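You operate a simulated robot arm through the tools that you are given. There is no shell and no other tool. Be economical: measure what you need, move in short steps, check, and stop when the job is done.

You run a simulated two-armed robot. Do the job below in one go: nothing can be reset, and whatever is moved stays where it is left.

JOB
Put the blue cup marked new in the inside of the rinse tub. Then take the small orange card on the bench area marked final work and put it away on the top of the rebuild table. Then put the bottle marked soap on the upper deck of the rail trolley away on the shelf marked cleaning. Then fetch the small orange tub and set it on the upper deck of the rail trolley. Then put the clean filter with blue grip on the bench area marked final work away on the shelf under the short trials table. Then put the carton marked post on the bench area marked final work away on the top of the packing table. Then put the tall glass with purple band on the bench area marked final work away on the top of the fine work table. Then press the yellow button of the paint stamp two times. Then fetch the clean filter with yellow grip and stand it in the inside of the deep grey crate marked to pack. Then take the basket with orange handle on the bench area marked sorting and put it away on the shelf under the short trials table. Then take the wire basket with black handle and leave it on the bench area marked inspection. Then put the teal folded cloth on the bench area marked sorting away on the blue shelf below final work. Then take the small teal tub and leave it on the black mat with purple edge. Do these in the order given. Set down upright: bottle marked soap, small orange tub, clean filter with blue grip, tall glass with purple band, clean filter with yellow grip, small teal tub.

It is judged by the outcome, as a careful person would: the job done as asked, and still so three seconds after it is handed in. It fails if anything else is knocked over, pushed out of place, dropped, spilled or broken. Flat cloth is picked up by pressing the open fingertips on it (5 to 10 N) and closing them slowly along it; thin cloth reads only 2 to 8 mm in the jaws.

ROBOT AND FRAMES
Two 7-joint arms with two-finger parallel grippers on one trunk, on a base that drives. Base frame: it is fixed to the floor where the robot stands at the start and does not move with it; the origin is under the middle of the robot, x ahead of it, y to its left, z up. Readings come in m, rad, newtons and seconds.
The left shoulder is at the start at [0.05, 0.168, 1.207], the right one opposite. Places, roughly: basket with orange handle (16x11x9 cm) [1.1, -3.8, 0.9]; bench area marked inspection [1, -2.4, 0.9]; black mat with purple edge [2.9, 0.1, 0.8]; blue shelf below final work [0.8, 0, 0.3]; bottle marked soap [2.75, -5.75, 1]; clean filter with yellow grip [1, -4, 1]; inside of the deep grey crate marked to pack [1, -0.5, 0.9]; inside of the rinse tub [2.9, -2.4, 0.9]; shelf marked cleaning [1.5, 3.1, 0.2]; shelf under the short trials table [-1.4, 2.4, 0.3]; small orange tub (6x6x6 cm) [1.5, -6.8, 0.5]; small teal tub (6x6x6 cm) [0.5, -3.8, 0.9]; teal folded cloth (10x7x4 cm) [1.1, -3.2, 0.9]; top of the fine work table [3.1, 0, 0.8]; top of the packing table [3.1, -4.5, 0.9]; top of the rebuild table [-1.3, -6, 0.9]; upper deck of the rail trolley [3, -5.8, 0.9]; wire basket with black handle (20x15x13 cm) [1.1, -3.5, 0.9]; yellow button of the paint stamp [1, 0.9, 0.9]. Payload 1.57 kg a hand.
The TCP of each hand is the grasp point between the finger pads, 0.03 m short of the fingertips. In the tool frame z runs along the fingers and y along their closing line. The gripper opens to 0.08 m. The fingers are 0.017 m wide and 0.012 m thick; the gripper's body (0.04 by 0.082 m) begins 0.08 m behind the TCP.
Orientation is that of the tool frame in the base frame, as a unit quaternion [w, x, y, z]. With the fingers straight down and closing along the base's y, the tool's x points along the base's -x, its y along +y and its z along -z.

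CONTROLS
- The arms move only by the tool step_arm. It takes "left_motion", "right_motion" or both (then of equal length, played together; a hand with none holds still); each is a list of rows, each an object (a shift or turn left out is 0, a gripper value left out holds the last) with "offset": the shift along the base's x, y, z in units of 100 mm (1.0 is 100 mm), a list of three; "delta_rot": the turn, a rotation vector about the base's x, y, z in units of 90 degrees (1.0 is 90 degrees), a list of three; "gripper": the opening, from 0 (shut) to 1 (fully open). In form: [{"offset": [x, y, z], "delta_rot": [wx, wy, wz], "gripper": gripper}, ...]. A call has 1 to 10 rows; each row is the pose to reach, as a shift and turn from the pose commanded when the call began. A call with a number of a shift or a turn outside -1 to 1 is refused whole. Rows are played at 5 a second. More than 0.05 m and 0.15 rad between two rows, or a gripper value outside its range, and nothing of the call is played. Where a pose cannot be reached the arm comes as near as it can. A force on the tool above 40 N (or 10 N above the force at the start of the call, whichever is more), or a blocked arm, ends the call early, and 0.2 s more pass. Each finger travels about 0.045 m/s and halts on what it meets, pressing with about 33 N; the grip force reading is that of the motor and also rises with nothing between the fingers. The clock runs only during rows and for 0.2 s after the last one: add rows that repeat a pose to give the fingers time. It gives the time, the measured TCP pose, the force on the tool (base axes), the opening and the grip force at its end, in the units of the frame above (readings bear some noise), with the torque about the TCP (base axes, N m) and any sound that the robot's microphone picked up.
- Cameras (640 x 400 px; columns grow to the right, rows downward): "scene" is now at [0.1147, 0.0278, 1.4074]; the picture's right is [0.31, -0.95, 0.00], its down [-0.69, -0.23, -0.69] and it looks along [0.65, 0.22, -0.73] (base axes); focal length 273 px, centre (320, 200). "left" rides on the left gripper at [0.072, 0.007, -0.122] in its tool frame; the picture's right is [-0.09, 1.00, 0.00], its down [-0.84, -0.08, -0.54] and it looks along [-0.54, -0.05, 0.84] (tool axes); focal length 238 px, centre (320, 200). "right" rides on the right gripper at [0.072, -0.007, -0.122] in its tool frame; the picture's right is [0.09, 1.00, 0.00], its down [-0.84, 0.08, -0.54] and it looks along [-0.54, 0.05, 0.84] (tool axes); focal length 238 px, centre (320, 200). There is no depth. A picture from a camera that has moved, and an enlarged one, comes with that camera's place and axes in the base frame and with its lens. The place of the scene camera against the robot may be out by one fixed shift of up to 0.012 m in any direction.
- get_image(camera): a new picture of that camera. It takes no simulated time.
- slide_trunk(by): slides the trunk up (or, below 0, down) by that many m; the arms and the scene camera ride with it, the base frame stays. It gives what a move gives, with no picture.
- drive_base(legs): drives the robot by 1 to 6 legs, each [ahead, left, turn to the left] in m, m and rad, along the robot's own axes; the way and the turn of a leg run together, so that a leg with both is an arc; at most 1.5 m and 3.142 rad a leg. The arms and the cameras ride along, it lands a little off, and it stops where it bumps. It gives what a move gives.
- head_to(pan, tilt): turns the head with the scene camera to pan (to the left, within 1.396 rad either way) and tilt (down, from -0.506 to 1.204), counted from straight ahead of the robot. It gives what a move gives.
- inspect(camera, box): a new picture of the part [left, top, right, bottom] of that camera's present view, enlarged. It takes no simulated time.
- close_job(): hands the job in; it is judged then, once.

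Work in short steps. Places have to be worked out from the pictures, the camera data and where the tool is seen: move nearer, look again, correct. Check each grasp and each placing, and mend what went wrong. You have 577 turns and 370 pictures in all, those below and enlarged ones among them. Open the grippers and draw the arms clear of the work before you hand the job in, unless the task says otherwise; then end with one line.

The tools are called after "Request:" as name(argument=value, ...) on one line, values as JSON. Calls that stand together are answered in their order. step_arm: Moves the arms, as the interface text tells. Its arguments: {"type":"object","properties":{"left_motion":{"type":"array"},"right_motion":{"type":"array"}},"required":[]} The other tools are called the same way: slide_trunk (by) slides the trunk up or down; drive_base (legs) drives the base; head_to (pan, tilt) turns the head that bears the scene camera; get_image (camera) takes a picture; inspect (camera, box) takes an enlarged picture of a part of a camera's view; close_job () hands the job in.

At the start:

```text
time_s: 0.0
left_eef_pos: [0.2462, 0.3278, 1.1354]
left_tcp_rot: [0.0, 0.001, 1.0, -0.001]
left_contact_force: [-0.4, -0.5, 0.2]
left_wrist_torque: [-0.01, 0.01, -0.01]
left_opening: 0.08
left_grip_force: 0.0
right_eef_pos: [0.341, 0.0631, 1.1556]
right_tcp_rot: [-0.001, 0.0, 1.0, 0.0]
right_contact_force: [-0.1, -0.8, 0.4]
right_wrist_torque: [0.01, -0.03, 0.02]
right_opening: 0.0796
right_grip_force: 0.1
trunk travel left (down, up): [-0.375, 0.068]
robot x, y, heading: [-0.0009, 0.0008, 0.001]
head pan, tilt: [0.319, 0.815]
```

scene: 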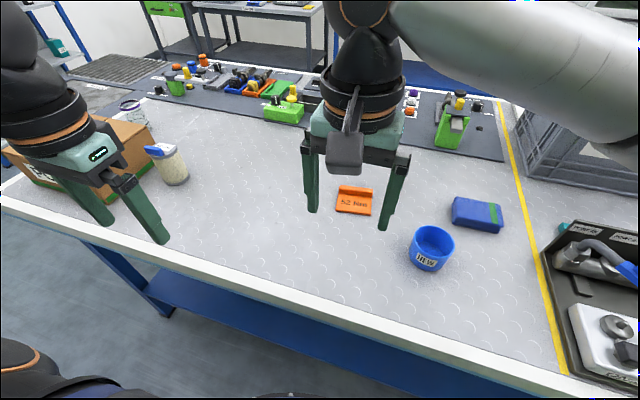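
right: 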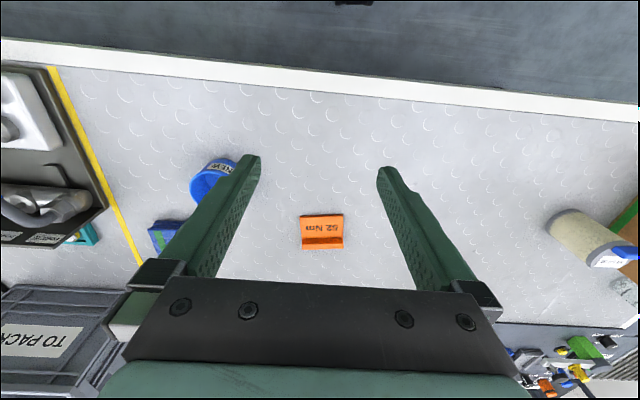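
left: 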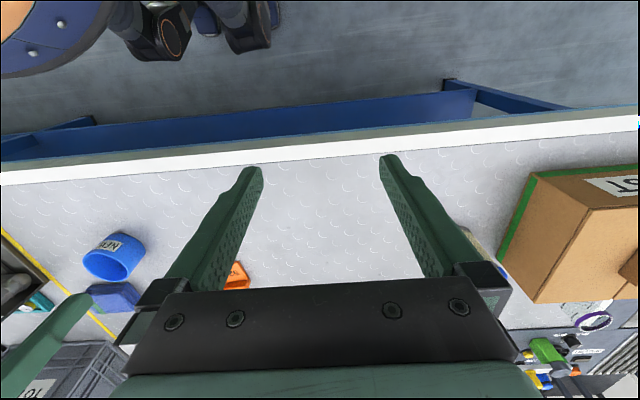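

I start by surveying the room with the head; the bench looks to be at z≈0.87 with its near edge at x≈0.33.

Request:
head_to(pan=-0.6, tilt=0.4)

Request:
get_image(camera="scene")

Request:
head_to(pan=-1.39, tilt=0.4)

Request:
get_image(camera="scene")

Request:
head_to(pan=1.39, tilt=0.4)

Request:
get_image(camera="scene")

Request:
head_to(pan=0.5, tilt=0.4)

Request:
get_image(camera="scene")

```text
time_s: 1.2
left_eef_pos: [0.2472, 0.3276, 1.1346]
left_tcp_rot: [-0.001, 0.002, 1.0, -0.002]
left_contact_force: [-0.1, 0.3, -0.8]
left_wrist_torque: [0.0, 0.0, -0.01]
left_opening: 0.0801
left_grip_force: 0.0
right_eef_pos: [0.3423, 0.0635, 1.1546]
right_tcp_rot: [0.0, 0.0, 1.0, 0.0]
right_contact_force: [-0.1, 0.0, 0.3]
right_wrist_torque: [0.02, -0.02, -0.03]
right_opening: 0.0796
right_grip_force: 0.0
trunk travel left (down, up): [-0.375, 0.068]
robot x, y, heading: [-0.0007, -0.0003, 0.001]
head pan, tilt: [-0.6, 0.4]
```

```text
366 pictures are left
camera scene: at [0.1153, -0.0496, 1.4437], right [-0.56, -0.83, 0.0], down [-0.32, 0.22, -0.92], along [0.76, -0.52, -0.39], focal length 273 px, centre (320, 200)
```

scene: 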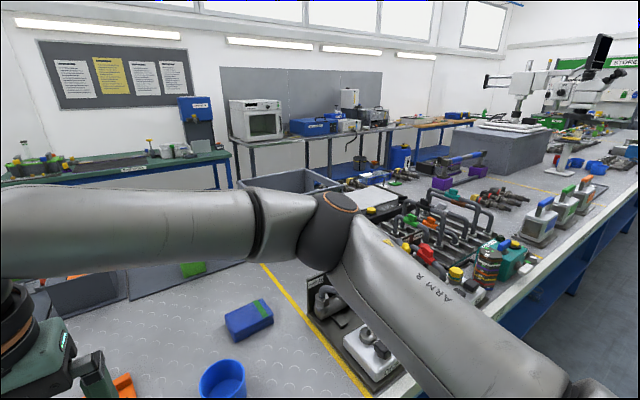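

```text
time_s: 2.3
left_eef_pos: [0.2462, 0.3278, 1.1345]
left_tcp_rot: [0.0, 0.001, 1.0, -0.001]
left_contact_force: [-0.2, -0.4, -0.6]
left_wrist_torque: [-0.01, -0.01, 0.03]
left_opening: 0.08
left_grip_force: 0.1
right_eef_pos: [0.3412, 0.0627, 1.155]
right_tcp_rot: [0.0, 0.0, 1.0, 0.0]
right_contact_force: [0.3, 0.8, 0.0]
right_wrist_torque: [0.0, 0.0, 0.01]
right_opening: 0.0798
right_grip_force: 0.0
trunk travel left (down, up): [-0.375, 0.068]
robot x, y, heading: [0.0009, -0.0009, 0.007]
head pan, tilt: [-1.389, 0.4]
```

```text
365 pictures are left
camera scene: at [0.0556, -0.0884, 1.4437], right [-0.98, -0.18, 0.0], down [-0.07, 0.38, -0.92], along [0.17, -0.91, -0.39], focal length 273 px, centre (320, 200)
```

scene: 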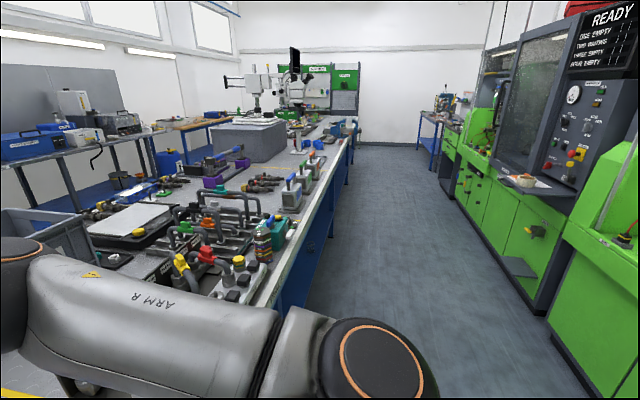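

```text
time_s: 4.8
left_eef_pos: [0.2478, 0.3279, 1.1346]
left_tcp_rot: [0.0, 0.001, 1.0, -0.001]
left_contact_force: [-0.5, -0.4, 0.1]
left_wrist_torque: [-0.03, 0.03, 0.01]
left_opening: 0.08
left_grip_force: 0.0
right_eef_pos: [0.3411, 0.0633, 1.1546]
right_tcp_rot: [-0.001, 0.0, 1.0, 0.0]
right_contact_force: [-0.2, -0.4, 0.5]
right_wrist_torque: [0.02, 0.03, -0.01]
right_opening: 0.0799
right_grip_force: 0.1
trunk travel left (down, up): [-0.375, 0.068]
robot x, y, heading: [0.0027, -0.0032, 0.001]
head pan, tilt: [1.389, 0.4]
```

```text
364 pictures are left
camera scene: at [0.0556, 0.0938, 1.4437], right [0.98, -0.18, 0.0], down [-0.07, -0.38, -0.92], along [0.17, 0.91, -0.39], focal length 273 px, centre (320, 200)
```

scene: 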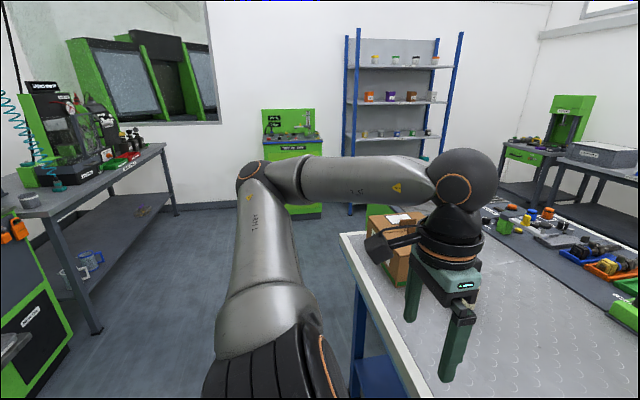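

```text
time_s: 6.0
left_eef_pos: [0.2465, 0.3299, 1.1354]
left_tcp_rot: [0.0, 0.001, 1.0, -0.001]
left_contact_force: [-0.2, 0.3, 0.3]
left_wrist_torque: [0.0, 0.02, 0.04]
left_opening: 0.0798
left_grip_force: 0.0
right_eef_pos: [0.3422, 0.0633, 1.155]
right_tcp_rot: [0.0, 0.0, 1.0, 0.0]
right_contact_force: [-0.4, 0.5, -0.4]
right_wrist_torque: [-0.01, 0.01, 0.01]
right_opening: 0.0798
right_grip_force: 0.0
trunk travel left (down, up): [-0.375, 0.068]
robot x, y, heading: [-0.0006, 0.0007, -0.002]
head pan, tilt: [0.499, 0.4]
```

```text
363 pictures are left
camera scene: at [0.1201, 0.0471, 1.4437], right [0.48, -0.88, 0.0], down [-0.34, -0.19, -0.92], along [0.81, 0.44, -0.39], focal length 273 px, centre (320, 200)
```

scene: 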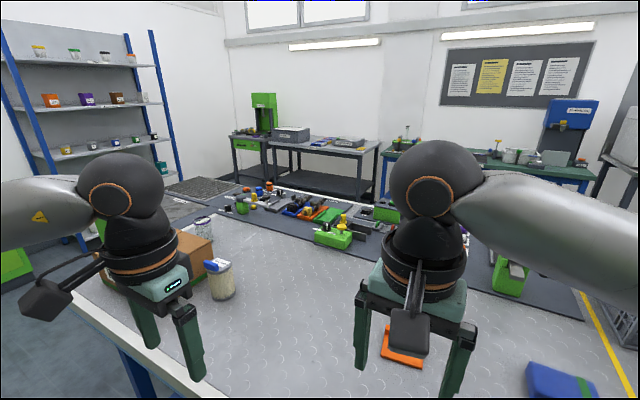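

Bench edge lies along y at x≈0.33 and there are aisles on both sides. I look straight down to see the base against the bench edge.

Request:
head_to(pan=0.0, tilt=1.2)

Request:
get_image(camera="scene")

```text
time_s: 7.1
left_eef_pos: [0.2469, 0.3285, 1.1347]
left_tcp_rot: [0.0, 0.001, 1.0, -0.002]
left_contact_force: [-0.4, 0.7, -1.1]
left_wrist_torque: [0.03, 0.02, -0.03]
left_opening: 0.08
left_grip_force: 0.1
right_eef_pos: [0.3409, 0.0626, 1.1557]
right_tcp_rot: [-0.001, 0.0, 1.0, 0.0]
right_contact_force: [-0.2, 0.0, 0.7]
right_wrist_torque: [-0.01, 0.02, 0.02]
right_opening: 0.08
right_grip_force: 0.1
trunk travel left (down, up): [-0.375, 0.068]
robot x, y, heading: [0.0027, -0.004, -0.001]
head pan, tilt: [0.0, 1.201]
```

```text
362 pictures are left
camera scene: at [0.0947, 0.0027, 1.3809], right [0.0, -1.0, 0.0], down [-0.93, 0.0, -0.36], along [0.36, 0.0, -0.93], focal length 273 px, centre (320, 200)
```

scene: 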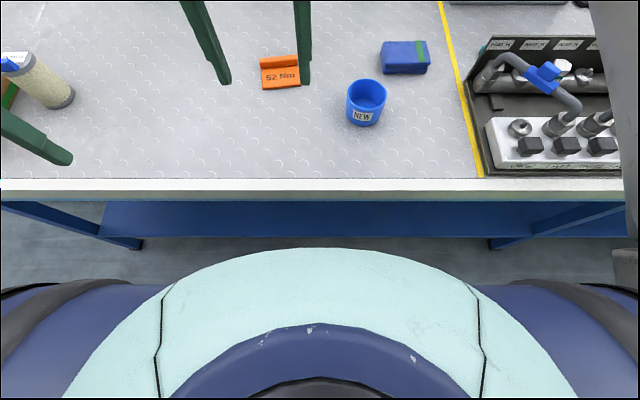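

The cup sits near (0.52, −0.10) and the edge at x≈0.34. I drive ahead 0.12 m carefully to bring it in reach.

Request:
drive_base(legs=[[0.12, 0, 0]])

Request:
get_image(camera="scene")

Request:
get_image(camera="right")

```text
time_s: 8.3
left_eef_pos: [0.3288, 0.3273, 1.136]
left_tcp_rot: [0.001, 0.002, 1.0, -0.001]
left_contact_force: [-0.2, -0.1, 0.1]
left_wrist_torque: [-0.02, -0.06, -0.02]
left_opening: 0.08
left_grip_force: 0.1
right_eef_pos: [0.4236, 0.0622, 1.1556]
right_tcp_rot: [0.002, 0.002, 1.0, 0.001]
right_contact_force: [-0.8, 0.2, -0.6]
right_wrist_torque: [0.0, -0.02, -0.01]
right_opening: 0.0801
right_grip_force: 0.0
trunk travel left (down, up): [-0.375, 0.068]
robot x, y, heading: [0.0807, -0.0022, -0.004]
head pan, tilt: [0.0, 1.201]
stopped in leg 1: the robot was blocked; the commanded pose is now the measured one
```

```text
361 pictures are left
camera scene: at [0.1749, 0.0025, 1.3811], right [0.0, -1.0, 0.0], down [-0.93, 0.0, -0.36], along [0.36, 0.0, -0.93], focal length 273 px, centre (320, 200)
```

scene: 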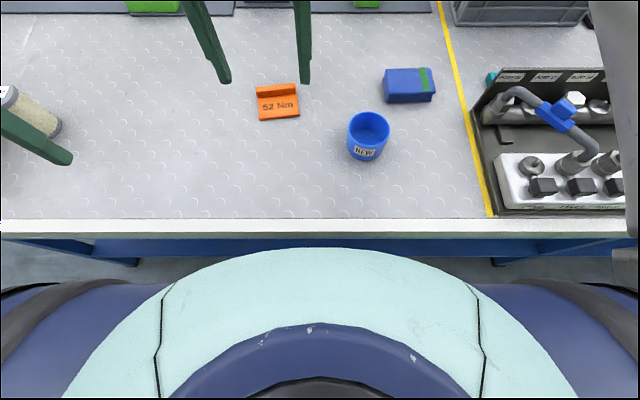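

```text
360 pictures are left
camera right: at [0.3523, 0.0558, 1.2777], right [-0.09, 1.0, 0.0], down [0.84, 0.07, 0.54], along [0.54, 0.05, -0.84], focal length 238 px, centre (320, 200)
```

right: 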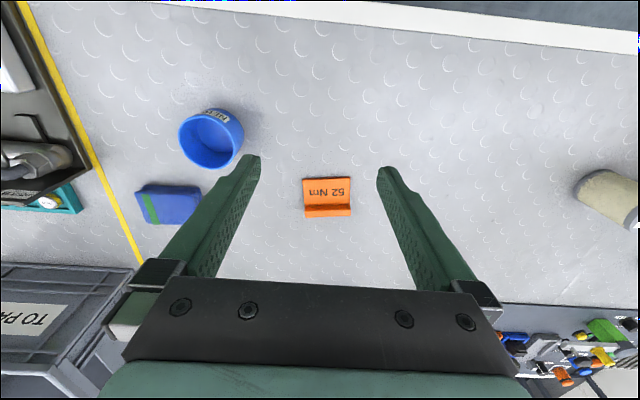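

Robot is blocked at x=0.081, and the cup is at about (0.50,−0.105). I bring the right hand over the cup's left wall to look at it closer.

Request:
step_arm(right_motion=[{"offset": [0.25, -0.35, -0.1]}, {"offset": [0.5, -0.7, -0.2]}, {"offset": [0.65, -1.0, -0.4]}])

Request:
get_image(camera="right")

Request:
inspect(camera="scene", box=[300, 80, 440, 180])

```text
time_s: 9.1
left_eef_pos: [0.33, 0.3271, 1.1336]
left_tcp_rot: [-0.001, 0.002, 1.0, 0.0]
left_contact_force: [0.3, 0.0, 0.8]
left_wrist_torque: [0.01, 0.0, 0.03]
left_opening: 0.0801
left_grip_force: 0.0
right_eef_pos: [0.49, -0.0381, 1.1139]
right_tcp_rot: [-0.001, 0.002, 1.0, 0.001]
right_contact_force: [0.3, 0.1, 0.0]
right_wrist_torque: [0.01, -0.02, 0.01]
right_opening: 0.0801
right_grip_force: 0.1
trunk travel left (down, up): [-0.375, 0.068]
robot x, y, heading: [0.0851, -0.0022, -0.001]
head pan, tilt: [0.0, 1.201]
```

```text
359 pictures are left
camera right: at [0.4196, -0.0442, 1.2372], right [-0.09, 1.0, 0.0], down [0.84, 0.07, 0.54], along [0.54, 0.05, -0.84], focal length 238 px, centre (320, 200)
```

right: 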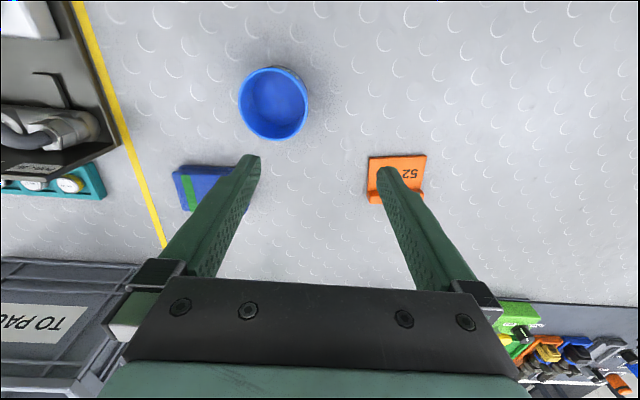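

```text
4.00 times, centred on (370, 130) of scene
camera zoom: at [0.177, 0.0018, 1.3809], right [0.0, -1.0, 0.0], down [-0.93, 0.0, -0.36], along [0.36, 0.0, -0.93], focal length 1091 px, centre (120, 480)
```

zoom: 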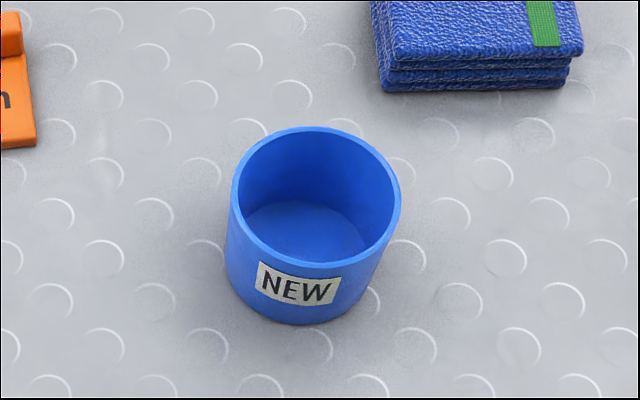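

The cup's rim centre is at about (0.474,−0.089), rim z≈0.96, diameter ~7.7 cm — too wide to span safely, so I'll grip the left wall. I move above the wall and look again.

Request:
step_arm(right_motion=[{"offset": [-0.1, -0.1, -0.3], "gripper": 0.7}, {"offset": [-0.16, -0.15, -0.6], "gripper": 0.7}, {"offset": [-0.16, -0.15, -0.8], "gripper": 0.7}])

Request:
get_image(camera="right")

Request:
inspect(camera="scene", box=[300, 60, 460, 160])

```text
time_s: 9.9
left_eef_pos: [0.3297, 0.327, 1.1351]
left_tcp_rot: [0.0, 0.001, 1.0, -0.001]
left_contact_force: [0.5, 0.0, 0.4]
left_wrist_torque: [0.0, 0.02, 0.01]
left_opening: 0.0799
left_grip_force: 0.2
right_eef_pos: [0.4738, -0.0516, 1.0319]
right_tcp_rot: [0.0, 0.002, 1.0, 0.0]
right_contact_force: [-0.3, -0.1, -0.2]
right_wrist_torque: [-0.04, -0.02, 0.0]
right_opening: 0.056
right_grip_force: 0.1
trunk travel left (down, up): [-0.375, 0.068]
robot x, y, heading: [0.0845, -0.0004, -0.001]
head pan, tilt: [0.0, 1.201]
```

```text
357 pictures are left
camera right: at [0.4039, -0.0582, 1.1541], right [-0.09, 1.0, 0.0], down [0.84, 0.07, 0.54], along [0.54, 0.05, -0.84], focal length 238 px, centre (320, 200)
```

right: 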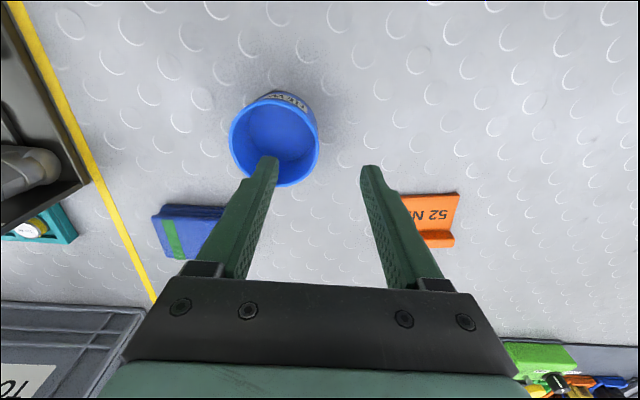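

```text
4.00 times, centred on (380, 110) of scene
camera zoom: at [0.177, 0.0023, 1.3809], right [0.0, -1.0, 0.0], down [-0.93, 0.0, -0.36], along [0.36, 0.0, -0.93], focal length 1091 px, centre (80, 560)
```

zoom: 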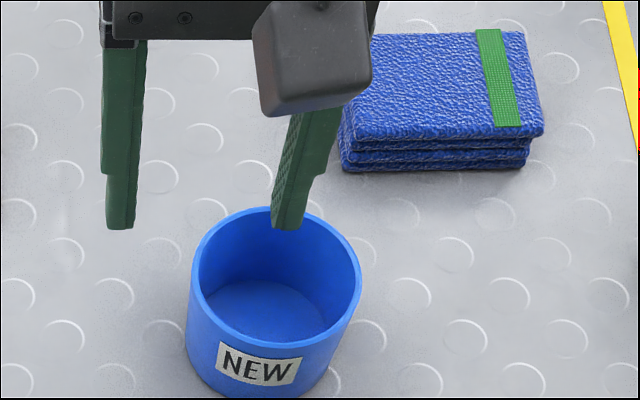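

Rim centre resolves to (0.471,−0.090,0.958); the finger span straddles the left wall. I descend to z≈0.945.

Request:
step_arm(right_motion=[{"offset": [-0.02, -0.01, -0.4]}, {"offset": [-0.02, -0.01, -0.7]}, {"offset": [-0.02, -0.01, -0.85]}, {"offset": [-0.02, -0.01, -0.85]}])

Request:
get_image(camera="right")

Request:
inspect(camera="scene", box=[300, 60, 460, 160])

```text
time_s: 10.9
left_eef_pos: [0.329, 0.3268, 1.1353]
left_tcp_rot: [0.0, 0.002, 1.0, -0.001]
left_contact_force: [-0.3, -0.1, -0.5]
left_wrist_torque: [0.03, 0.01, 0.02]
left_opening: 0.0803
left_grip_force: 0.2
right_eef_pos: [0.4703, -0.0516, 0.9486]
right_tcp_rot: [0.0, 0.002, 1.0, 0.0]
right_contact_force: [0.4, 0.4, -0.2]
right_wrist_torque: [0.01, 0.03, 0.02]
right_opening: 0.0561
right_grip_force: 0.0
trunk travel left (down, up): [-0.375, 0.068]
robot x, y, heading: [0.0832, 0.0021, -0.001]
head pan, tilt: [0.0, 1.201]
```

```text
355 pictures are left
camera right: at [0.4003, -0.0582, 1.0706], right [-0.09, 1.0, 0.0], down [0.84, 0.07, 0.54], along [0.54, 0.05, -0.84], focal length 238 px, centre (320, 200)
```

right: 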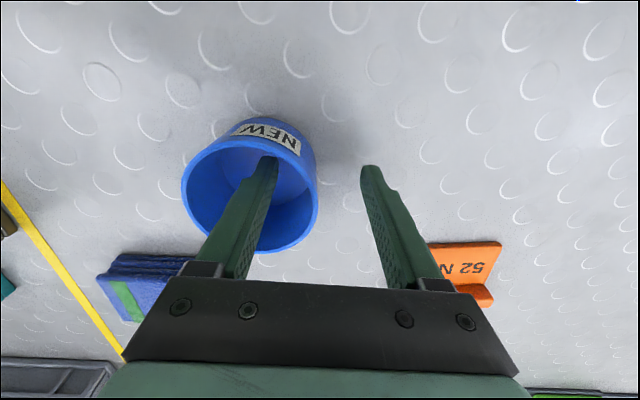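

```text
4.00 times, centred on (380, 110) of scene
camera zoom: at [0.1768, 0.0025, 1.3809], right [0.0, -1.0, 0.0], down [-0.93, 0.0, -0.36], along [0.36, 0.0, -0.93], focal length 1091 px, centre (80, 560)
```

zoom: 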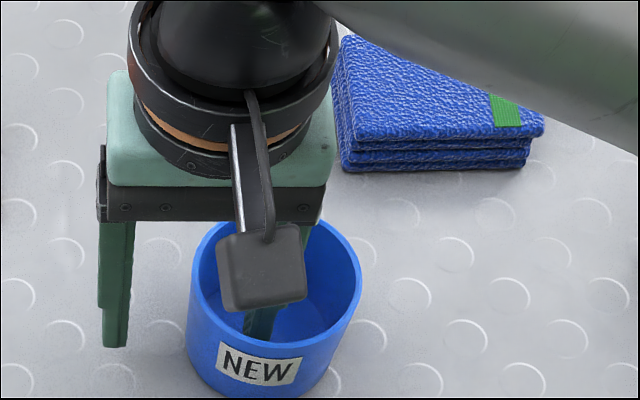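

Inner finger is inside the cup. I go 2 cm lower and close on the wall.

Request:
step_arm(right_motion=[{"offset": [0, 0, -0.2]}, {"offset": [0, 0, -0.2], "gripper": 0.3}, {"offset": [0, 0, -0.2], "gripper": 0}, {"offset": [0, 0, -0.2], "gripper": 0}, {"offset": [0, 0, -0.2], "gripper": 0}, {"offset": [0, 0, -0.2], "gripper": 0}, {"offset": [0, 0, -0.2], "gripper": 0}])

Request:
get_image(camera="right")

```text
time_s: 11.6
left_eef_pos: [0.3286, 0.3257, 1.1352]
left_tcp_rot: [0.0, 0.003, 1.0, -0.001]
left_contact_force: [-0.4, -0.5, 0.4]
left_wrist_torque: [0.0, 0.01, -0.01]
left_opening: 0.0801
left_grip_force: 0.0
right_eef_pos: [0.4715, -0.0553, 0.9354]
right_tcp_rot: [0.007, 0.005, 1.0, 0.0]
right_contact_force: [-1.3, -12.6, 21.6]
right_wrist_torque: [-0.84, 0.2, -0.01]
right_opening: 0.0363
right_grip_force: 6.3
trunk travel left (down, up): [-0.375, 0.068]
robot x, y, heading: [0.0807, 0.0004, -0.003]
head pan, tilt: [0.0, 1.201]
stopped in row 3 (right hand): the force on the tool passed its limit (the readings are from after the stop); the commanded pose is now the measured one
```

```text
353 pictures are left
camera right: at [0.401, -0.0614, 1.0563], right [-0.08, 1.0, 0.0], down [0.83, 0.07, 0.55], along [0.55, 0.04, -0.83], focal length 238 px, centre (320, 200)
```

right: 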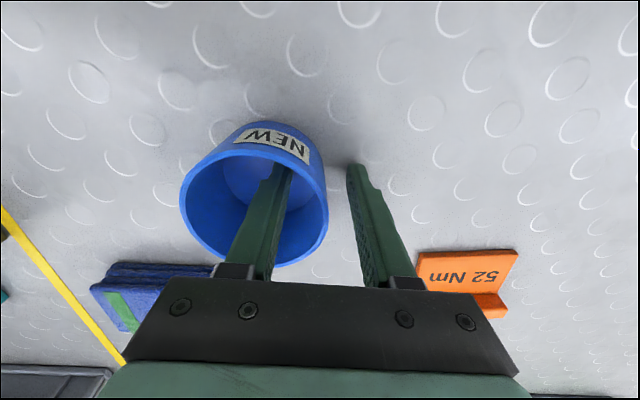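

The inner fingertip touched the cup floor (tip z≈0.905). I raise 1 cm and close gently.

Request:
step_arm(right_motion=[{"offset": [0, 0.0, 0.12]}, {"offset": [0, 0.02, 0.15]}, {"offset": [0, 0.02, 0.15], "gripper": 0.3}, {"offset": [0, 0.02, 0.15], "gripper": 0.2}, {"offset": [0, 0.02, 0.15], "gripper": 0.1}, {"offset": [0, 0.02, 0.15], "gripper": 0}, {"offset": [0, 0.02, 0.15], "gripper": 0}, {"offset": [0, 0.02, 0.15], "gripper": 0}])

Request:
get_image(camera="right")

```text
time_s: 13.3
left_eef_pos: [0.329, 0.3274, 1.1353]
left_tcp_rot: [0.0, 0.001, 1.0, 0.0]
left_contact_force: [1.2, 0.5, 0.2]
left_wrist_torque: [-0.02, -0.01, 0.0]
left_opening: 0.0798
left_grip_force: 0.1
right_eef_pos: [0.4712, -0.0506, 0.9493]
right_tcp_rot: [0.004, 0.003, 1.0, 0.001]
right_contact_force: [0.0, -0.7, 6.4]
right_wrist_torque: [-0.57, 0.01, -0.02]
right_opening: 0.002
right_grip_force: 23.4
trunk travel left (down, up): [-0.375, 0.068]
robot x, y, heading: [0.0804, 0.0015, 0.001]
head pan, tilt: [0.0, 1.201]
```

```text
352 pictures are left
camera right: at [0.4007, -0.0577, 1.0704], right [-0.09, 1.0, 0.0], down [0.83, 0.07, 0.55], along [0.55, 0.05, -0.84], focal length 238 px, centre (320, 200)
```

right: 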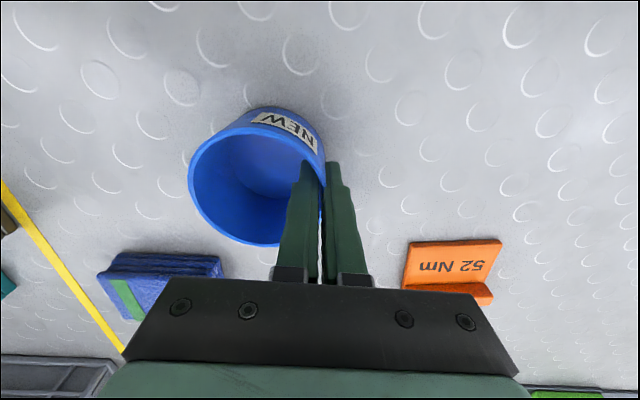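

Wall is gripped (2 mm). I lift and see whether the cup follows.

Request:
step_arm(right_motion=[{"offset": [0, 0, 0.3]}, {"offset": [0, 0, 0.6]}, {"offset": [0, 0, 0.9]}])

Request:
get_image(camera="right")

Request:
get_image(camera="scene")

```text
time_s: 14.2
left_eef_pos: [0.3305, 0.3275, 1.1351]
left_tcp_rot: [0.0, 0.002, 1.0, -0.001]
left_contact_force: [-0.4, 0.5, 0.0]
left_wrist_torque: [0.01, 0.0, -0.01]
left_opening: 0.0797
left_grip_force: 0.0
right_eef_pos: [0.4724, -0.0522, 1.0375]
right_tcp_rot: [0.004, 0.003, 1.0, 0.001]
right_contact_force: [0.1, 0.1, 0.0]
right_wrist_torque: [0.0, 0.0, -0.01]
right_opening: 0.0019
right_grip_force: 23.5
trunk travel left (down, up): [-0.375, 0.068]
robot x, y, heading: [0.0802, 0.0007, -0.003]
head pan, tilt: [0.0, 1.201]
```

```text
351 pictures are left
camera right: at [0.4011, -0.0592, 1.1583], right [-0.09, 1.0, 0.0], down [0.83, 0.07, 0.55], along [0.55, 0.05, -0.84], focal length 238 px, centre (320, 200)
```

right: 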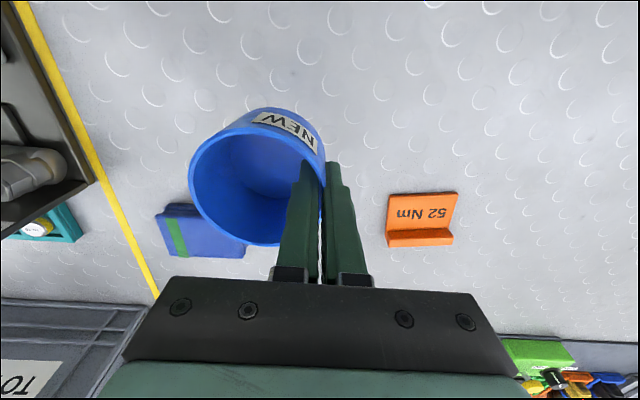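

```text
350 pictures are left
camera scene: at [0.1767, 0.0023, 1.3809], right [0.0, -1.0, 0.0], down [-0.93, 0.0, -0.36], along [0.36, 0.0, -0.93], focal length 273 px, centre (320, 200)
```

scene: 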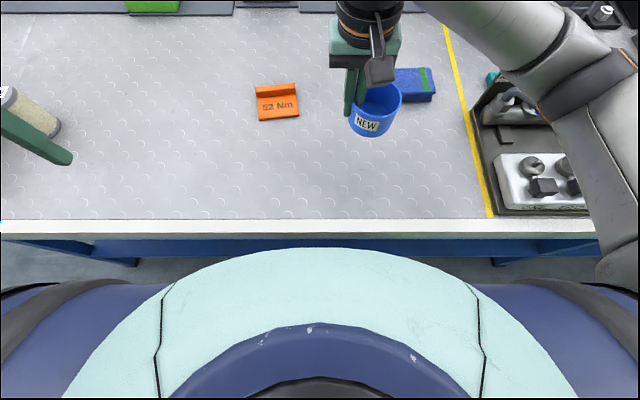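

The cup is held. I raise it and pull both hands back closer to the body for travel.

Request:
step_arm(right_motion=[{"offset": [0, 0, 0.4]}, {"offset": [-0.2, -0.1, 0.8]}, {"offset": [-0.5, -0.3, 1.0]}, {"offset": [-0.9, -0.5, 1.0]}, {"offset": [-1.0, -0.6, 1.0]}])

Request:
drive_base(legs=[[-0.55, 0, 0], [0, 0, 1.571], [1.4, 0, 0]])

Request:
head_to(pan=-0.8, tilt=0.5)

Request:
get_image(camera="scene")

```text
time_s: 15.3
left_eef_pos: [0.3283, 0.3267, 1.1354]
left_tcp_rot: [-0.002, 0.001, 1.0, -0.001]
left_contact_force: [0.2, -0.3, 0.2]
left_wrist_torque: [-0.01, 0.01, -0.03]
left_opening: 0.0801
left_grip_force: 0.0
right_eef_pos: [0.374, -0.1111, 1.139]
right_tcp_rot: [0.004, 0.004, 1.0, 0.001]
right_contact_force: [0.5, -1.0, -0.1]
right_wrist_torque: [0.02, -0.01, 0.01]
right_opening: 0.0022
right_grip_force: 23.6
trunk travel left (down, up): [-0.375, 0.068]
robot x, y, heading: [0.0812, 0.0015, -0.0]
head pan, tilt: [0.0, 1.201]
```

```text
time_s: 21.9
left_eef_pos: [-0.7675, 0.2862, 1.1312]
left_tcp_rot: [-0.005, -0.663, 0.748, -0.008]
left_contact_force: [-0.9, -0.8, 0.6]
left_wrist_torque: [0.0, 0.04, 0.03]
left_opening: 0.0802
left_grip_force: 0.0
right_eef_pos: [-0.3284, 0.2817, 1.1378]
right_tcp_rot: [0.001, -0.665, 0.747, 0.002]
right_contact_force: [0.1, 0.6, 0.7]
right_wrist_torque: [0.0, 0.01, 0.03]
right_opening: 0.0019
right_grip_force: 23.7
trunk travel left (down, up): [-0.375, 0.068]
robot x, y, heading: [-0.4704, 0.0, 1.458]
head pan, tilt: [0.0, 1.201]
stopped in leg 2: the robot was blocked; the commanded pose is now the measured one
```

```text
time_s: 23.1
left_eef_pos: [-0.7684, 0.2862, 1.1304]
left_tcp_rot: [-0.006, -0.664, 0.748, -0.008]
left_contact_force: [-0.8, -0.1, -0.1]
left_wrist_torque: [0.0, -0.02, -0.01]
left_opening: 0.0801
left_grip_force: 0.0
right_eef_pos: [-0.3279, 0.2818, 1.1374]
right_tcp_rot: [-0.001, -0.665, 0.746, 0.002]
right_contact_force: [-0.2, 0.0, -0.9]
right_wrist_torque: [0.01, 0.01, 0.0]
right_opening: 0.002
right_grip_force: 24.1
trunk travel left (down, up): [-0.375, 0.068]
robot x, y, heading: [-0.4722, 0.0032, 1.455]
head pan, tilt: [-0.799, 0.499]
```

```text
349 pictures are left
camera scene: at [-0.395, 0.1053, 1.4337], right [0.61, -0.79, 0.0], down [-0.38, -0.3, -0.87], along [0.69, 0.53, -0.48], focal length 273 px, centre (320, 200)
```

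scene: 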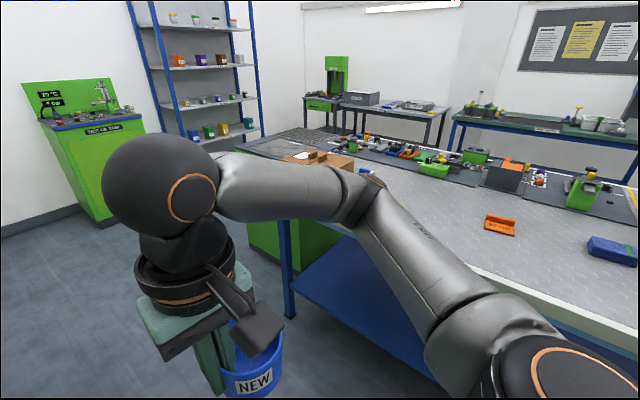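

The turn was blocked, probably something on my left. I look left.

Request:
head_to(pan=1.2, tilt=0.5)

Request:
get_image(camera="scene")

```text
time_s: 25.0
left_eef_pos: [-0.7677, 0.2871, 1.1311]
left_tcp_rot: [-0.005, -0.665, 0.747, -0.009]
left_contact_force: [-0.4, -0.2, -0.5]
left_wrist_torque: [-0.03, 0.01, -0.03]
left_opening: 0.0799
left_grip_force: 0.0
right_eef_pos: [-0.3281, 0.2828, 1.1364]
right_tcp_rot: [0.0, -0.665, 0.747, 0.002]
right_contact_force: [-0.3, 0.5, -0.6]
right_wrist_torque: [-0.01, 0.03, 0.01]
right_opening: 0.002
right_grip_force: 23.6
trunk travel left (down, up): [-0.375, 0.068]
robot x, y, heading: [-0.4736, -0.0029, 1.459]
head pan, tilt: [1.201, 0.499]
```

```text
348 pictures are left
camera scene: at [-0.5473, 0.0919, 1.4341], right [0.47, 0.89, -0.01], down [0.42, -0.23, -0.88], along [-0.78, 0.41, -0.48], focal length 273 px, centre (320, 200)
```

scene: 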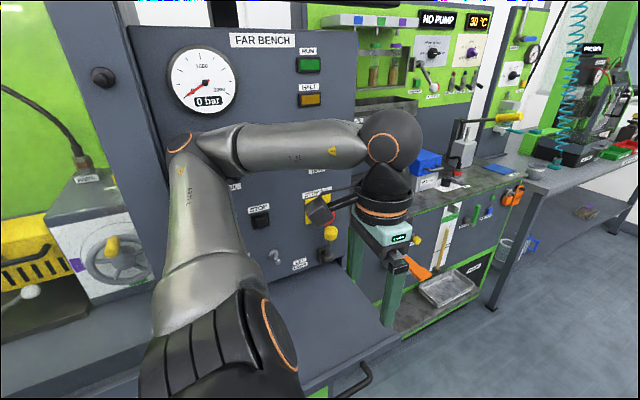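

The left elbow is near the "far bench" machine at x≈−0.95. I shift right to the aisle's middle, finish the turn and go north.

Request:
drive_base(legs=[[0, -0.17, 0], [0, 0, 0.112], [1.1, 0, 0], [1.1, 0, 0]])

Request:
head_to(pan=-1.35, tilt=0.5)

Request:
get_image(camera="scene")

```text
time_s: 37.7
left_eef_pos: [-0.612, 2.4734, 1.1322]
left_tcp_rot: [-0.002, -0.696, 0.718, -0.006]
left_contact_force: [-0.1, -1.2, -0.1]
left_wrist_torque: [-0.04, 0.0, 0.01]
left_opening: 0.0799
left_grip_force: 0.1
right_eef_pos: [-0.1743, 2.5077, 1.1395]
right_tcp_rot: [0.003, -0.697, 0.717, 0.003]
right_contact_force: [-0.3, 0.9, -1.0]
right_wrist_torque: [0.02, 0.02, -0.02]
right_opening: 0.0021
right_grip_force: 24.0
trunk travel left (down, up): [-0.375, 0.068]
robot x, y, heading: [-0.2937, 2.2201, 1.543]
head pan, tilt: [1.201, 0.499]
```

```text
time_s: 40.0
left_eef_pos: [-0.613, 2.4721, 1.1309]
left_tcp_rot: [-0.002, -0.697, 0.717, -0.006]
left_contact_force: [-0.1, -0.4, 0.1]
left_wrist_torque: [0.03, 0.01, 0.0]
left_opening: 0.0799
left_grip_force: 0.0
right_eef_pos: [-0.174, 2.5072, 1.1397]
right_tcp_rot: [0.002, -0.697, 0.717, 0.003]
right_contact_force: [0.9, 0.5, -0.5]
right_wrist_torque: [0.04, 0.0, 0.02]
right_opening: 0.0021
right_grip_force: 23.7
trunk travel left (down, up): [-0.375, 0.068]
robot x, y, heading: [-0.2949, 2.2163, 1.541]
head pan, tilt: [-1.349, 0.499]
```

```text
347 pictures are left
camera scene: at [-0.2033, 2.2786, 1.4346], right [0.2, -0.98, 0.0], down [-0.47, -0.09, -0.88], along [0.86, 0.17, -0.48], focal length 273 px, centre (320, 200)
```

scene: 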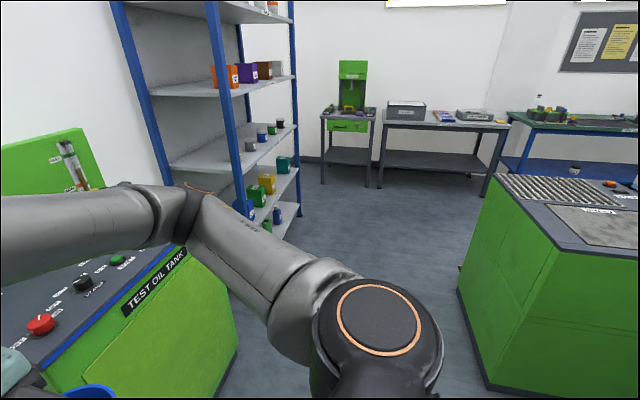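

The corridor between the cleaning shelf and the green roller unit is clear around y≈2.2. I turn to face +x and drive through.

Request:
drive_base(legs=[[0, 0, -1.541], [1.2, 0, 0], [1.15, 0, 0]])

Request:
head_to(pan=-0.8, tilt=0.5)

Request:
get_image(camera="scene")

Request:
head_to(pan=-1.39, tilt=0.5)

Request:
get_image(camera="scene")

```text
time_s: 55.5
left_eef_pos: [2.3298, 2.5013, 1.1322]
left_tcp_rot: [-0.005, 0.006, 1.0, -0.003]
left_contact_force: [-1.0, 0.2, 0.0]
left_wrist_torque: [-0.01, -0.04, 0.04]
left_opening: 0.0798
left_grip_force: 0.2
right_eef_pos: [2.3727, 2.0642, 1.1394]
right_tcp_rot: [0.004, 0.003, 1.0, 0.0]
right_contact_force: [0.3, 0.2, -0.6]
right_wrist_torque: [0.02, 0.03, 0.0]
right_opening: 0.0022
right_grip_force: 23.4
trunk travel left (down, up): [-0.375, 0.068]
robot x, y, heading: [2.0811, 2.1765, -0.002]
head pan, tilt: [-1.349, 0.499]
```

```text
time_s: 56.4
left_eef_pos: [2.3286, 2.5013, 1.1328]
left_tcp_rot: [-0.006, 0.005, 1.0, -0.003]
left_contact_force: [0.6, 0.1, 0.6]
left_wrist_torque: [-0.02, -0.03, 0.02]
left_opening: 0.08
left_grip_force: 0.1
right_eef_pos: [2.3724, 2.0635, 1.1387]
right_tcp_rot: [0.004, 0.004, 1.0, 0.001]
right_contact_force: [0.0, 0.1, 0.0]
right_wrist_torque: [0.02, -0.02, 0.02]
right_opening: 0.002
right_grip_force: 23.6
trunk travel left (down, up): [-0.375, 0.068]
robot x, y, heading: [2.081, 2.1774, -0.009]
head pan, tilt: [-0.799, 0.499]
```

```text
346 pictures are left
camera scene: at [2.1828, 2.1124, 1.4346], right [-0.72, -0.69, 0.0], down [-0.33, 0.35, -0.88], along [0.61, -0.63, -0.48], focal length 273 px, centre (320, 200)
```

scene: 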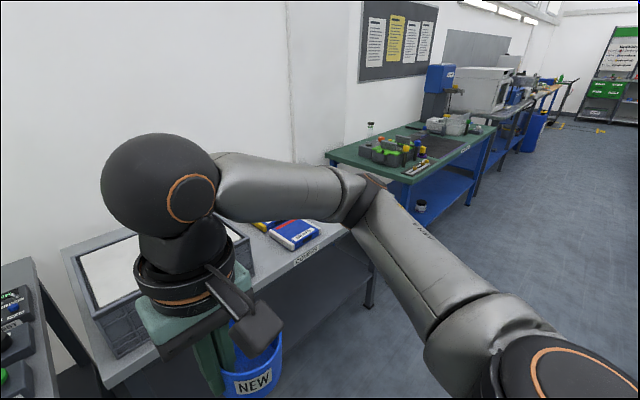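

```text
time_s: 57.4
left_eef_pos: [2.3287, 2.5, 1.1321]
left_tcp_rot: [-0.006, 0.006, 1.0, -0.004]
left_contact_force: [-0.3, -0.4, 0.7]
left_wrist_torque: [0.02, -0.05, -0.01]
left_opening: 0.0798
left_grip_force: 0.1
right_eef_pos: [2.3719, 2.0641, 1.1391]
right_tcp_rot: [0.005, 0.004, 1.0, 0.001]
right_contact_force: [0.4, 0.5, -0.6]
right_wrist_torque: [0.02, -0.01, 0.0]
right_opening: 0.0021
right_grip_force: 23.0
trunk travel left (down, up): [-0.375, 0.068]
robot x, y, heading: [2.0814, 2.1738, -0.011]
head pan, tilt: [-1.389, 0.499]
```

```text
345 pictures are left
camera scene: at [2.1357, 2.0885, 1.4346], right [-0.98, -0.18, 0.0], down [-0.08, 0.47, -0.88], along [0.15, -0.86, -0.48], focal length 273 px, centre (320, 200)
```

scene: 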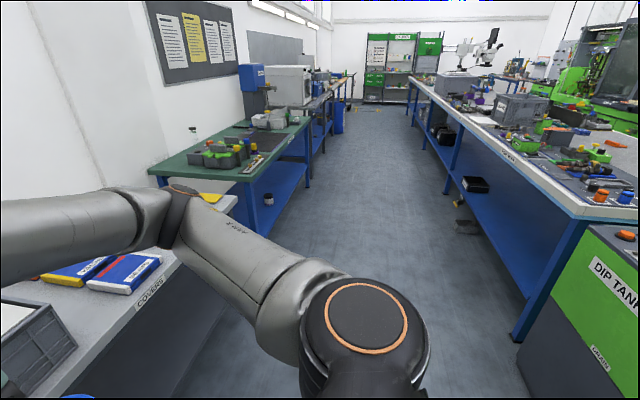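

The aisle between bench (edge x≈1.25) and wall tables (x≈2.65) is open. I strafe south along it facing the tables.

Request:
drive_base(legs=[[-0.08, -1.5, 0], [0, -1.5, 0], [0, -1.4, 0]])

Request:
head_to(pan=-0.3, tilt=0.5)

Request:
get_image(camera="scene")

```text
refused: leg 1 is longer than a leg can be; nothing moved
```

```text
time_s: 58.7
left_eef_pos: [2.3295, 2.501, 1.1317]
left_tcp_rot: [-0.006, 0.005, 1.0, -0.004]
left_contact_force: [-0.1, -1.1, -0.4]
left_wrist_torque: [0.0, -0.01, -0.01]
left_opening: 0.0804
left_grip_force: 0.1
right_eef_pos: [2.3733, 2.0636, 1.1401]
right_tcp_rot: [0.004, 0.004, 1.0, 0.001]
right_contact_force: [0.2, -0.8, -0.1]
right_wrist_torque: [0.02, 0.01, 0.01]
right_opening: 0.0018
right_grip_force: 24.3
trunk travel left (down, up): [-0.375, 0.068]
robot x, y, heading: [2.0821, 2.1758, -0.002]
head pan, tilt: [-0.3, 0.499]
```

```text
344 pictures are left
camera scene: at [2.2065, 2.1506, 1.4346], right [-0.3, -0.95, 0.0], down [-0.46, 0.14, -0.88], along [0.84, -0.27, -0.48], focal length 273 px, centre (320, 200)
```

scene: 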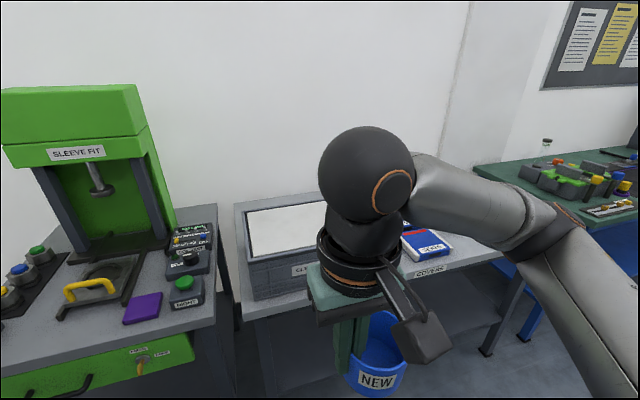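

The first leg was slightly too long; I split it.

Request:
drive_base(legs=[[-0.1, -1.4, 0], [0, -1.45, 0], [0, -1.45, 0]])

Request:
get_image(camera="scene")

```text
time_s: 79.2
left_eef_pos: [2.3219, -1.7442, 1.1329]
left_tcp_rot: [-0.007, -0.012, 1.0, -0.005]
left_contact_force: [0.3, 0.1, 0.2]
left_wrist_torque: [0.02, 0.0, -0.04]
left_opening: 0.0801
left_grip_force: 0.0
right_eef_pos: [2.3805, -2.182, 1.1392]
right_tcp_rot: [0.004, -0.015, 1.0, 0.001]
right_contact_force: [-0.8, 0.5, 0.0]
right_wrist_torque: [0.03, 0.02, 0.02]
right_opening: 0.002
right_grip_force: 23.3
trunk travel left (down, up): [-0.375, 0.068]
robot x, y, heading: [2.0862, -2.0804, 0.031]
head pan, tilt: [-0.3, 0.499]
```

```text
343 pictures are left
camera scene: at [2.2123, -2.1003, 1.4346], right [-0.27, -0.96, 0.0], down [-0.46, 0.13, -0.88], along [0.85, -0.23, -0.48], focal length 273 px, centre (320, 200)
```

scene: 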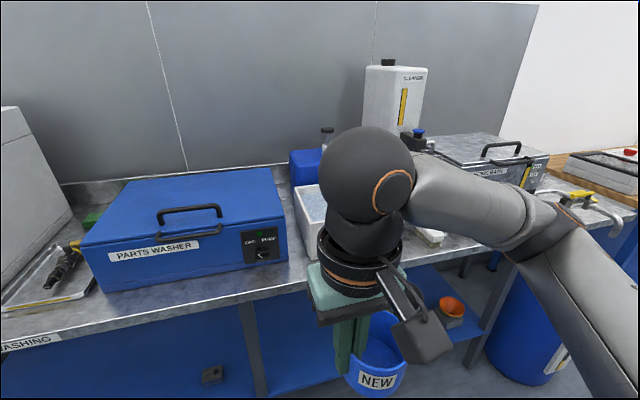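

The white tub with blue water behind my hand looks like the rinse tub near (2.9,−2.4). I move right and closer and look down.

Request:
drive_base(legs=[[0, -0.2, -0.031], [0.15, 0, 0]])

Request:
head_to(pan=0.0, tilt=0.7)

Request:
get_image(camera="scene")

Request:
get_image(camera="left")

```text
time_s: 81.7
left_eef_pos: [2.4845, -1.9483, 1.1316]
left_tcp_rot: [-0.006, 0.002, 1.0, -0.004]
left_contact_force: [0.5, 0.3, 0.2]
left_wrist_torque: [-0.01, 0.06, 0.0]
left_opening: 0.0802
left_grip_force: 0.1
right_eef_pos: [2.5283, -2.3861, 1.1396]
right_tcp_rot: [0.005, 0.001, 1.0, 0.002]
right_contact_force: [-0.3, -0.7, -1.0]
right_wrist_torque: [0.02, 0.02, 0.01]
right_opening: 0.002
right_grip_force: 23.7
trunk travel left (down, up): [-0.375, 0.068]
robot x, y, heading: [2.238, -2.2746, 0.002]
head pan, tilt: [-0.3, 0.499]
```

```text
time_s: 82.5
left_eef_pos: [2.4828, -1.9488, 1.132]
left_tcp_rot: [-0.006, 0.001, 1.0, -0.003]
left_contact_force: [-0.2, -0.1, 0.0]
left_wrist_torque: [0.03, -0.02, 0.01]
left_opening: 0.0798
left_grip_force: 0.0
right_eef_pos: [2.529, -2.3867, 1.1393]
right_tcp_rot: [0.005, 0.0, 1.0, 0.001]
right_contact_force: [-0.4, 0.3, -1.2]
right_wrist_torque: [0.02, 0.02, -0.06]
right_opening: 0.0023
right_grip_force: 23.6
trunk travel left (down, up): [-0.375, 0.068]
robot x, y, heading: [2.236, -2.2757, -0.001]
head pan, tilt: [0.0, 0.7]
```

```text
342 pictures are left
camera scene: at [2.3606, -2.2727, 1.4169], right [0.0, -1.0, 0.0], down [-0.64, 0.0, -0.77], along [0.77, 0.0, -0.64], focal length 273 px, centre (320, 200)
```

scene: 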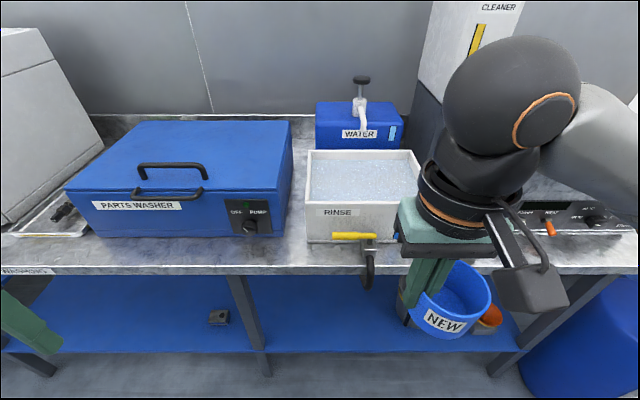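

```text
341 pictures are left
camera left: at [2.4127, -1.9395, 1.2544], right [0.1, 1.0, -0.01], down [0.84, -0.08, 0.53], along [0.53, -0.06, -0.85], focal length 238 px, centre (320, 200)
```

left: 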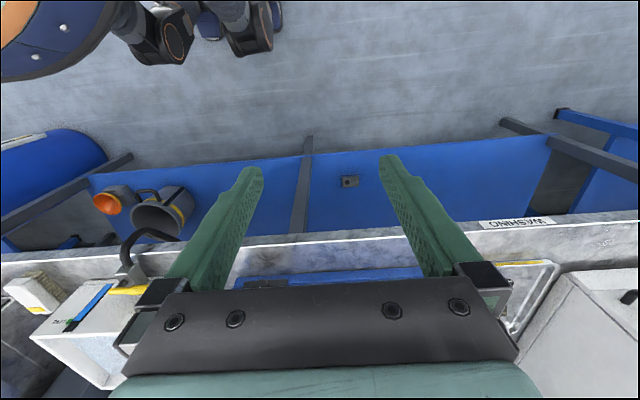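

The rinse tub spans x≈2.84–3.07, y≈−2.50…−2.25, rim z≈1.01. I turn the right hand +90° about z so the cup leads forward, and raise both hands.

Request:
step_arm(right_motion=[{"offset": [0, 0, 0.1], "delta_rot": [0, 0, 0.09]}, {"offset": [0, 0, 0.2], "delta_rot": [0, 0, 0.18]}, {"offset": [0, 0, 0.3], "delta_rot": [0, 0, 0.27]}, {"offset": [0, 0, 0.4], "delta_rot": [0, 0, 0.36]}, {"offset": [0, 0, 0.5], "delta_rot": [0, 0, 0.45]}, {"offset": [0, 0, 0.6], "delta_rot": [0, 0, 0.54]}, {"offset": [0, 0, 0.7], "delta_rot": [0, 0, 0.63]}, {"offset": [0, 0, 0.7], "delta_rot": [0, 0, 0.72]}, {"offset": [0, 0, 0.7], "delta_rot": [0, 0, 0.81]}, {"offset": [0, 0, 0.7], "delta_rot": [0, 0, 0.9]}], left_motion=[{"offset": [0, 0, 0.2]}, {"offset": [0, 0, 0.4]}, {"offset": [0, 0, 0.6]}, {"offset": [0, 0, 0.6]}, {"offset": [0, 0, 0.6]}, {"offset": [0, 0, 0.6]}, {"offset": [0, 0, 0.6]}, {"offset": [0, 0, 0.6]}, {"offset": [0, 0, 0.6]}, {"offset": [0, 0, 0.6]}])

Request:
drive_base(legs=[[0, 0.06, 0], [0.17, 0, 0]])

Request:
get_image(camera="scene")

Request:
get_image(camera="right")

```text
time_s: 84.7
left_eef_pos: [2.4836, -1.9484, 1.1918]
left_tcp_rot: [-0.007, 0.002, 1.0, -0.003]
left_contact_force: [-0.8, 0.5, 0.8]
left_wrist_torque: [0.02, -0.01, -0.01]
left_opening: 0.08
left_grip_force: 0.0
right_eef_pos: [2.5281, -2.3873, 1.209]
right_tcp_rot: [0.003, -0.65, 0.76, 0.004]
right_contact_force: [-0.3, 0.1, -0.2]
right_wrist_torque: [-0.01, 0.0, -0.01]
right_opening: 0.0018
right_grip_force: 23.9
trunk travel left (down, up): [-0.375, 0.068]
robot x, y, heading: [2.2344, -2.2746, 0.001]
head pan, tilt: [0.0, 0.7]
```

```text
time_s: 86.7
left_eef_pos: [2.6572, -1.8904, 1.1919]
left_tcp_rot: [-0.006, 0.003, 1.0, -0.003]
left_contact_force: [0.9, 0.6, -0.5]
left_wrist_torque: [0.01, 0.03, 0.02]
left_opening: 0.08
left_grip_force: 0.1
right_eef_pos: [2.701, -2.3303, 1.2094]
right_tcp_rot: [0.002, -0.647, 0.762, 0.004]
right_contact_force: [0.3, 0.3, -1.6]
right_wrist_torque: [-0.01, 0.02, -0.01]
right_opening: 0.0017
right_grip_force: 23.1
trunk travel left (down, up): [-0.375, 0.068]
robot x, y, heading: [2.4104, -2.216, -0.002]
head pan, tilt: [0.0, 0.7]
```

```text
340 pictures are left
camera scene: at [2.5331, -2.2148, 1.4168], right [0.0, -1.0, 0.0], down [-0.64, 0.0, -0.76], along [0.76, 0.0, -0.64], focal length 273 px, centre (320, 200)
```

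scene: 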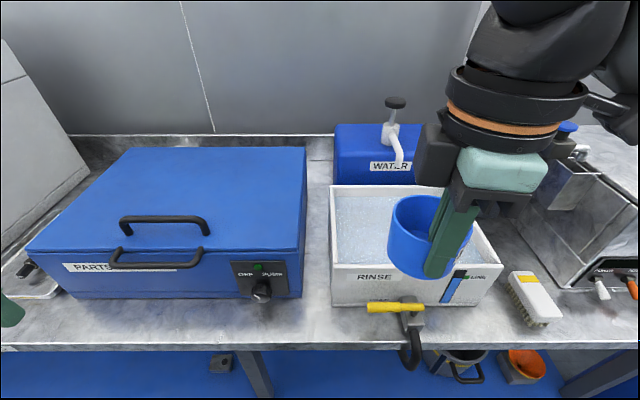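

```text
339 pictures are left
camera right: at [2.6965, -2.4029, 1.331], right [-1.0, 0.07, 0.0], down [0.06, 0.83, 0.55], along [0.04, 0.55, -0.84], focal length 238 px, centre (320, 200)
```

right: 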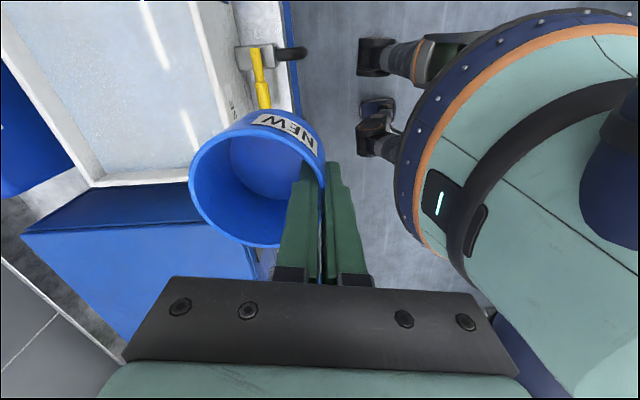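

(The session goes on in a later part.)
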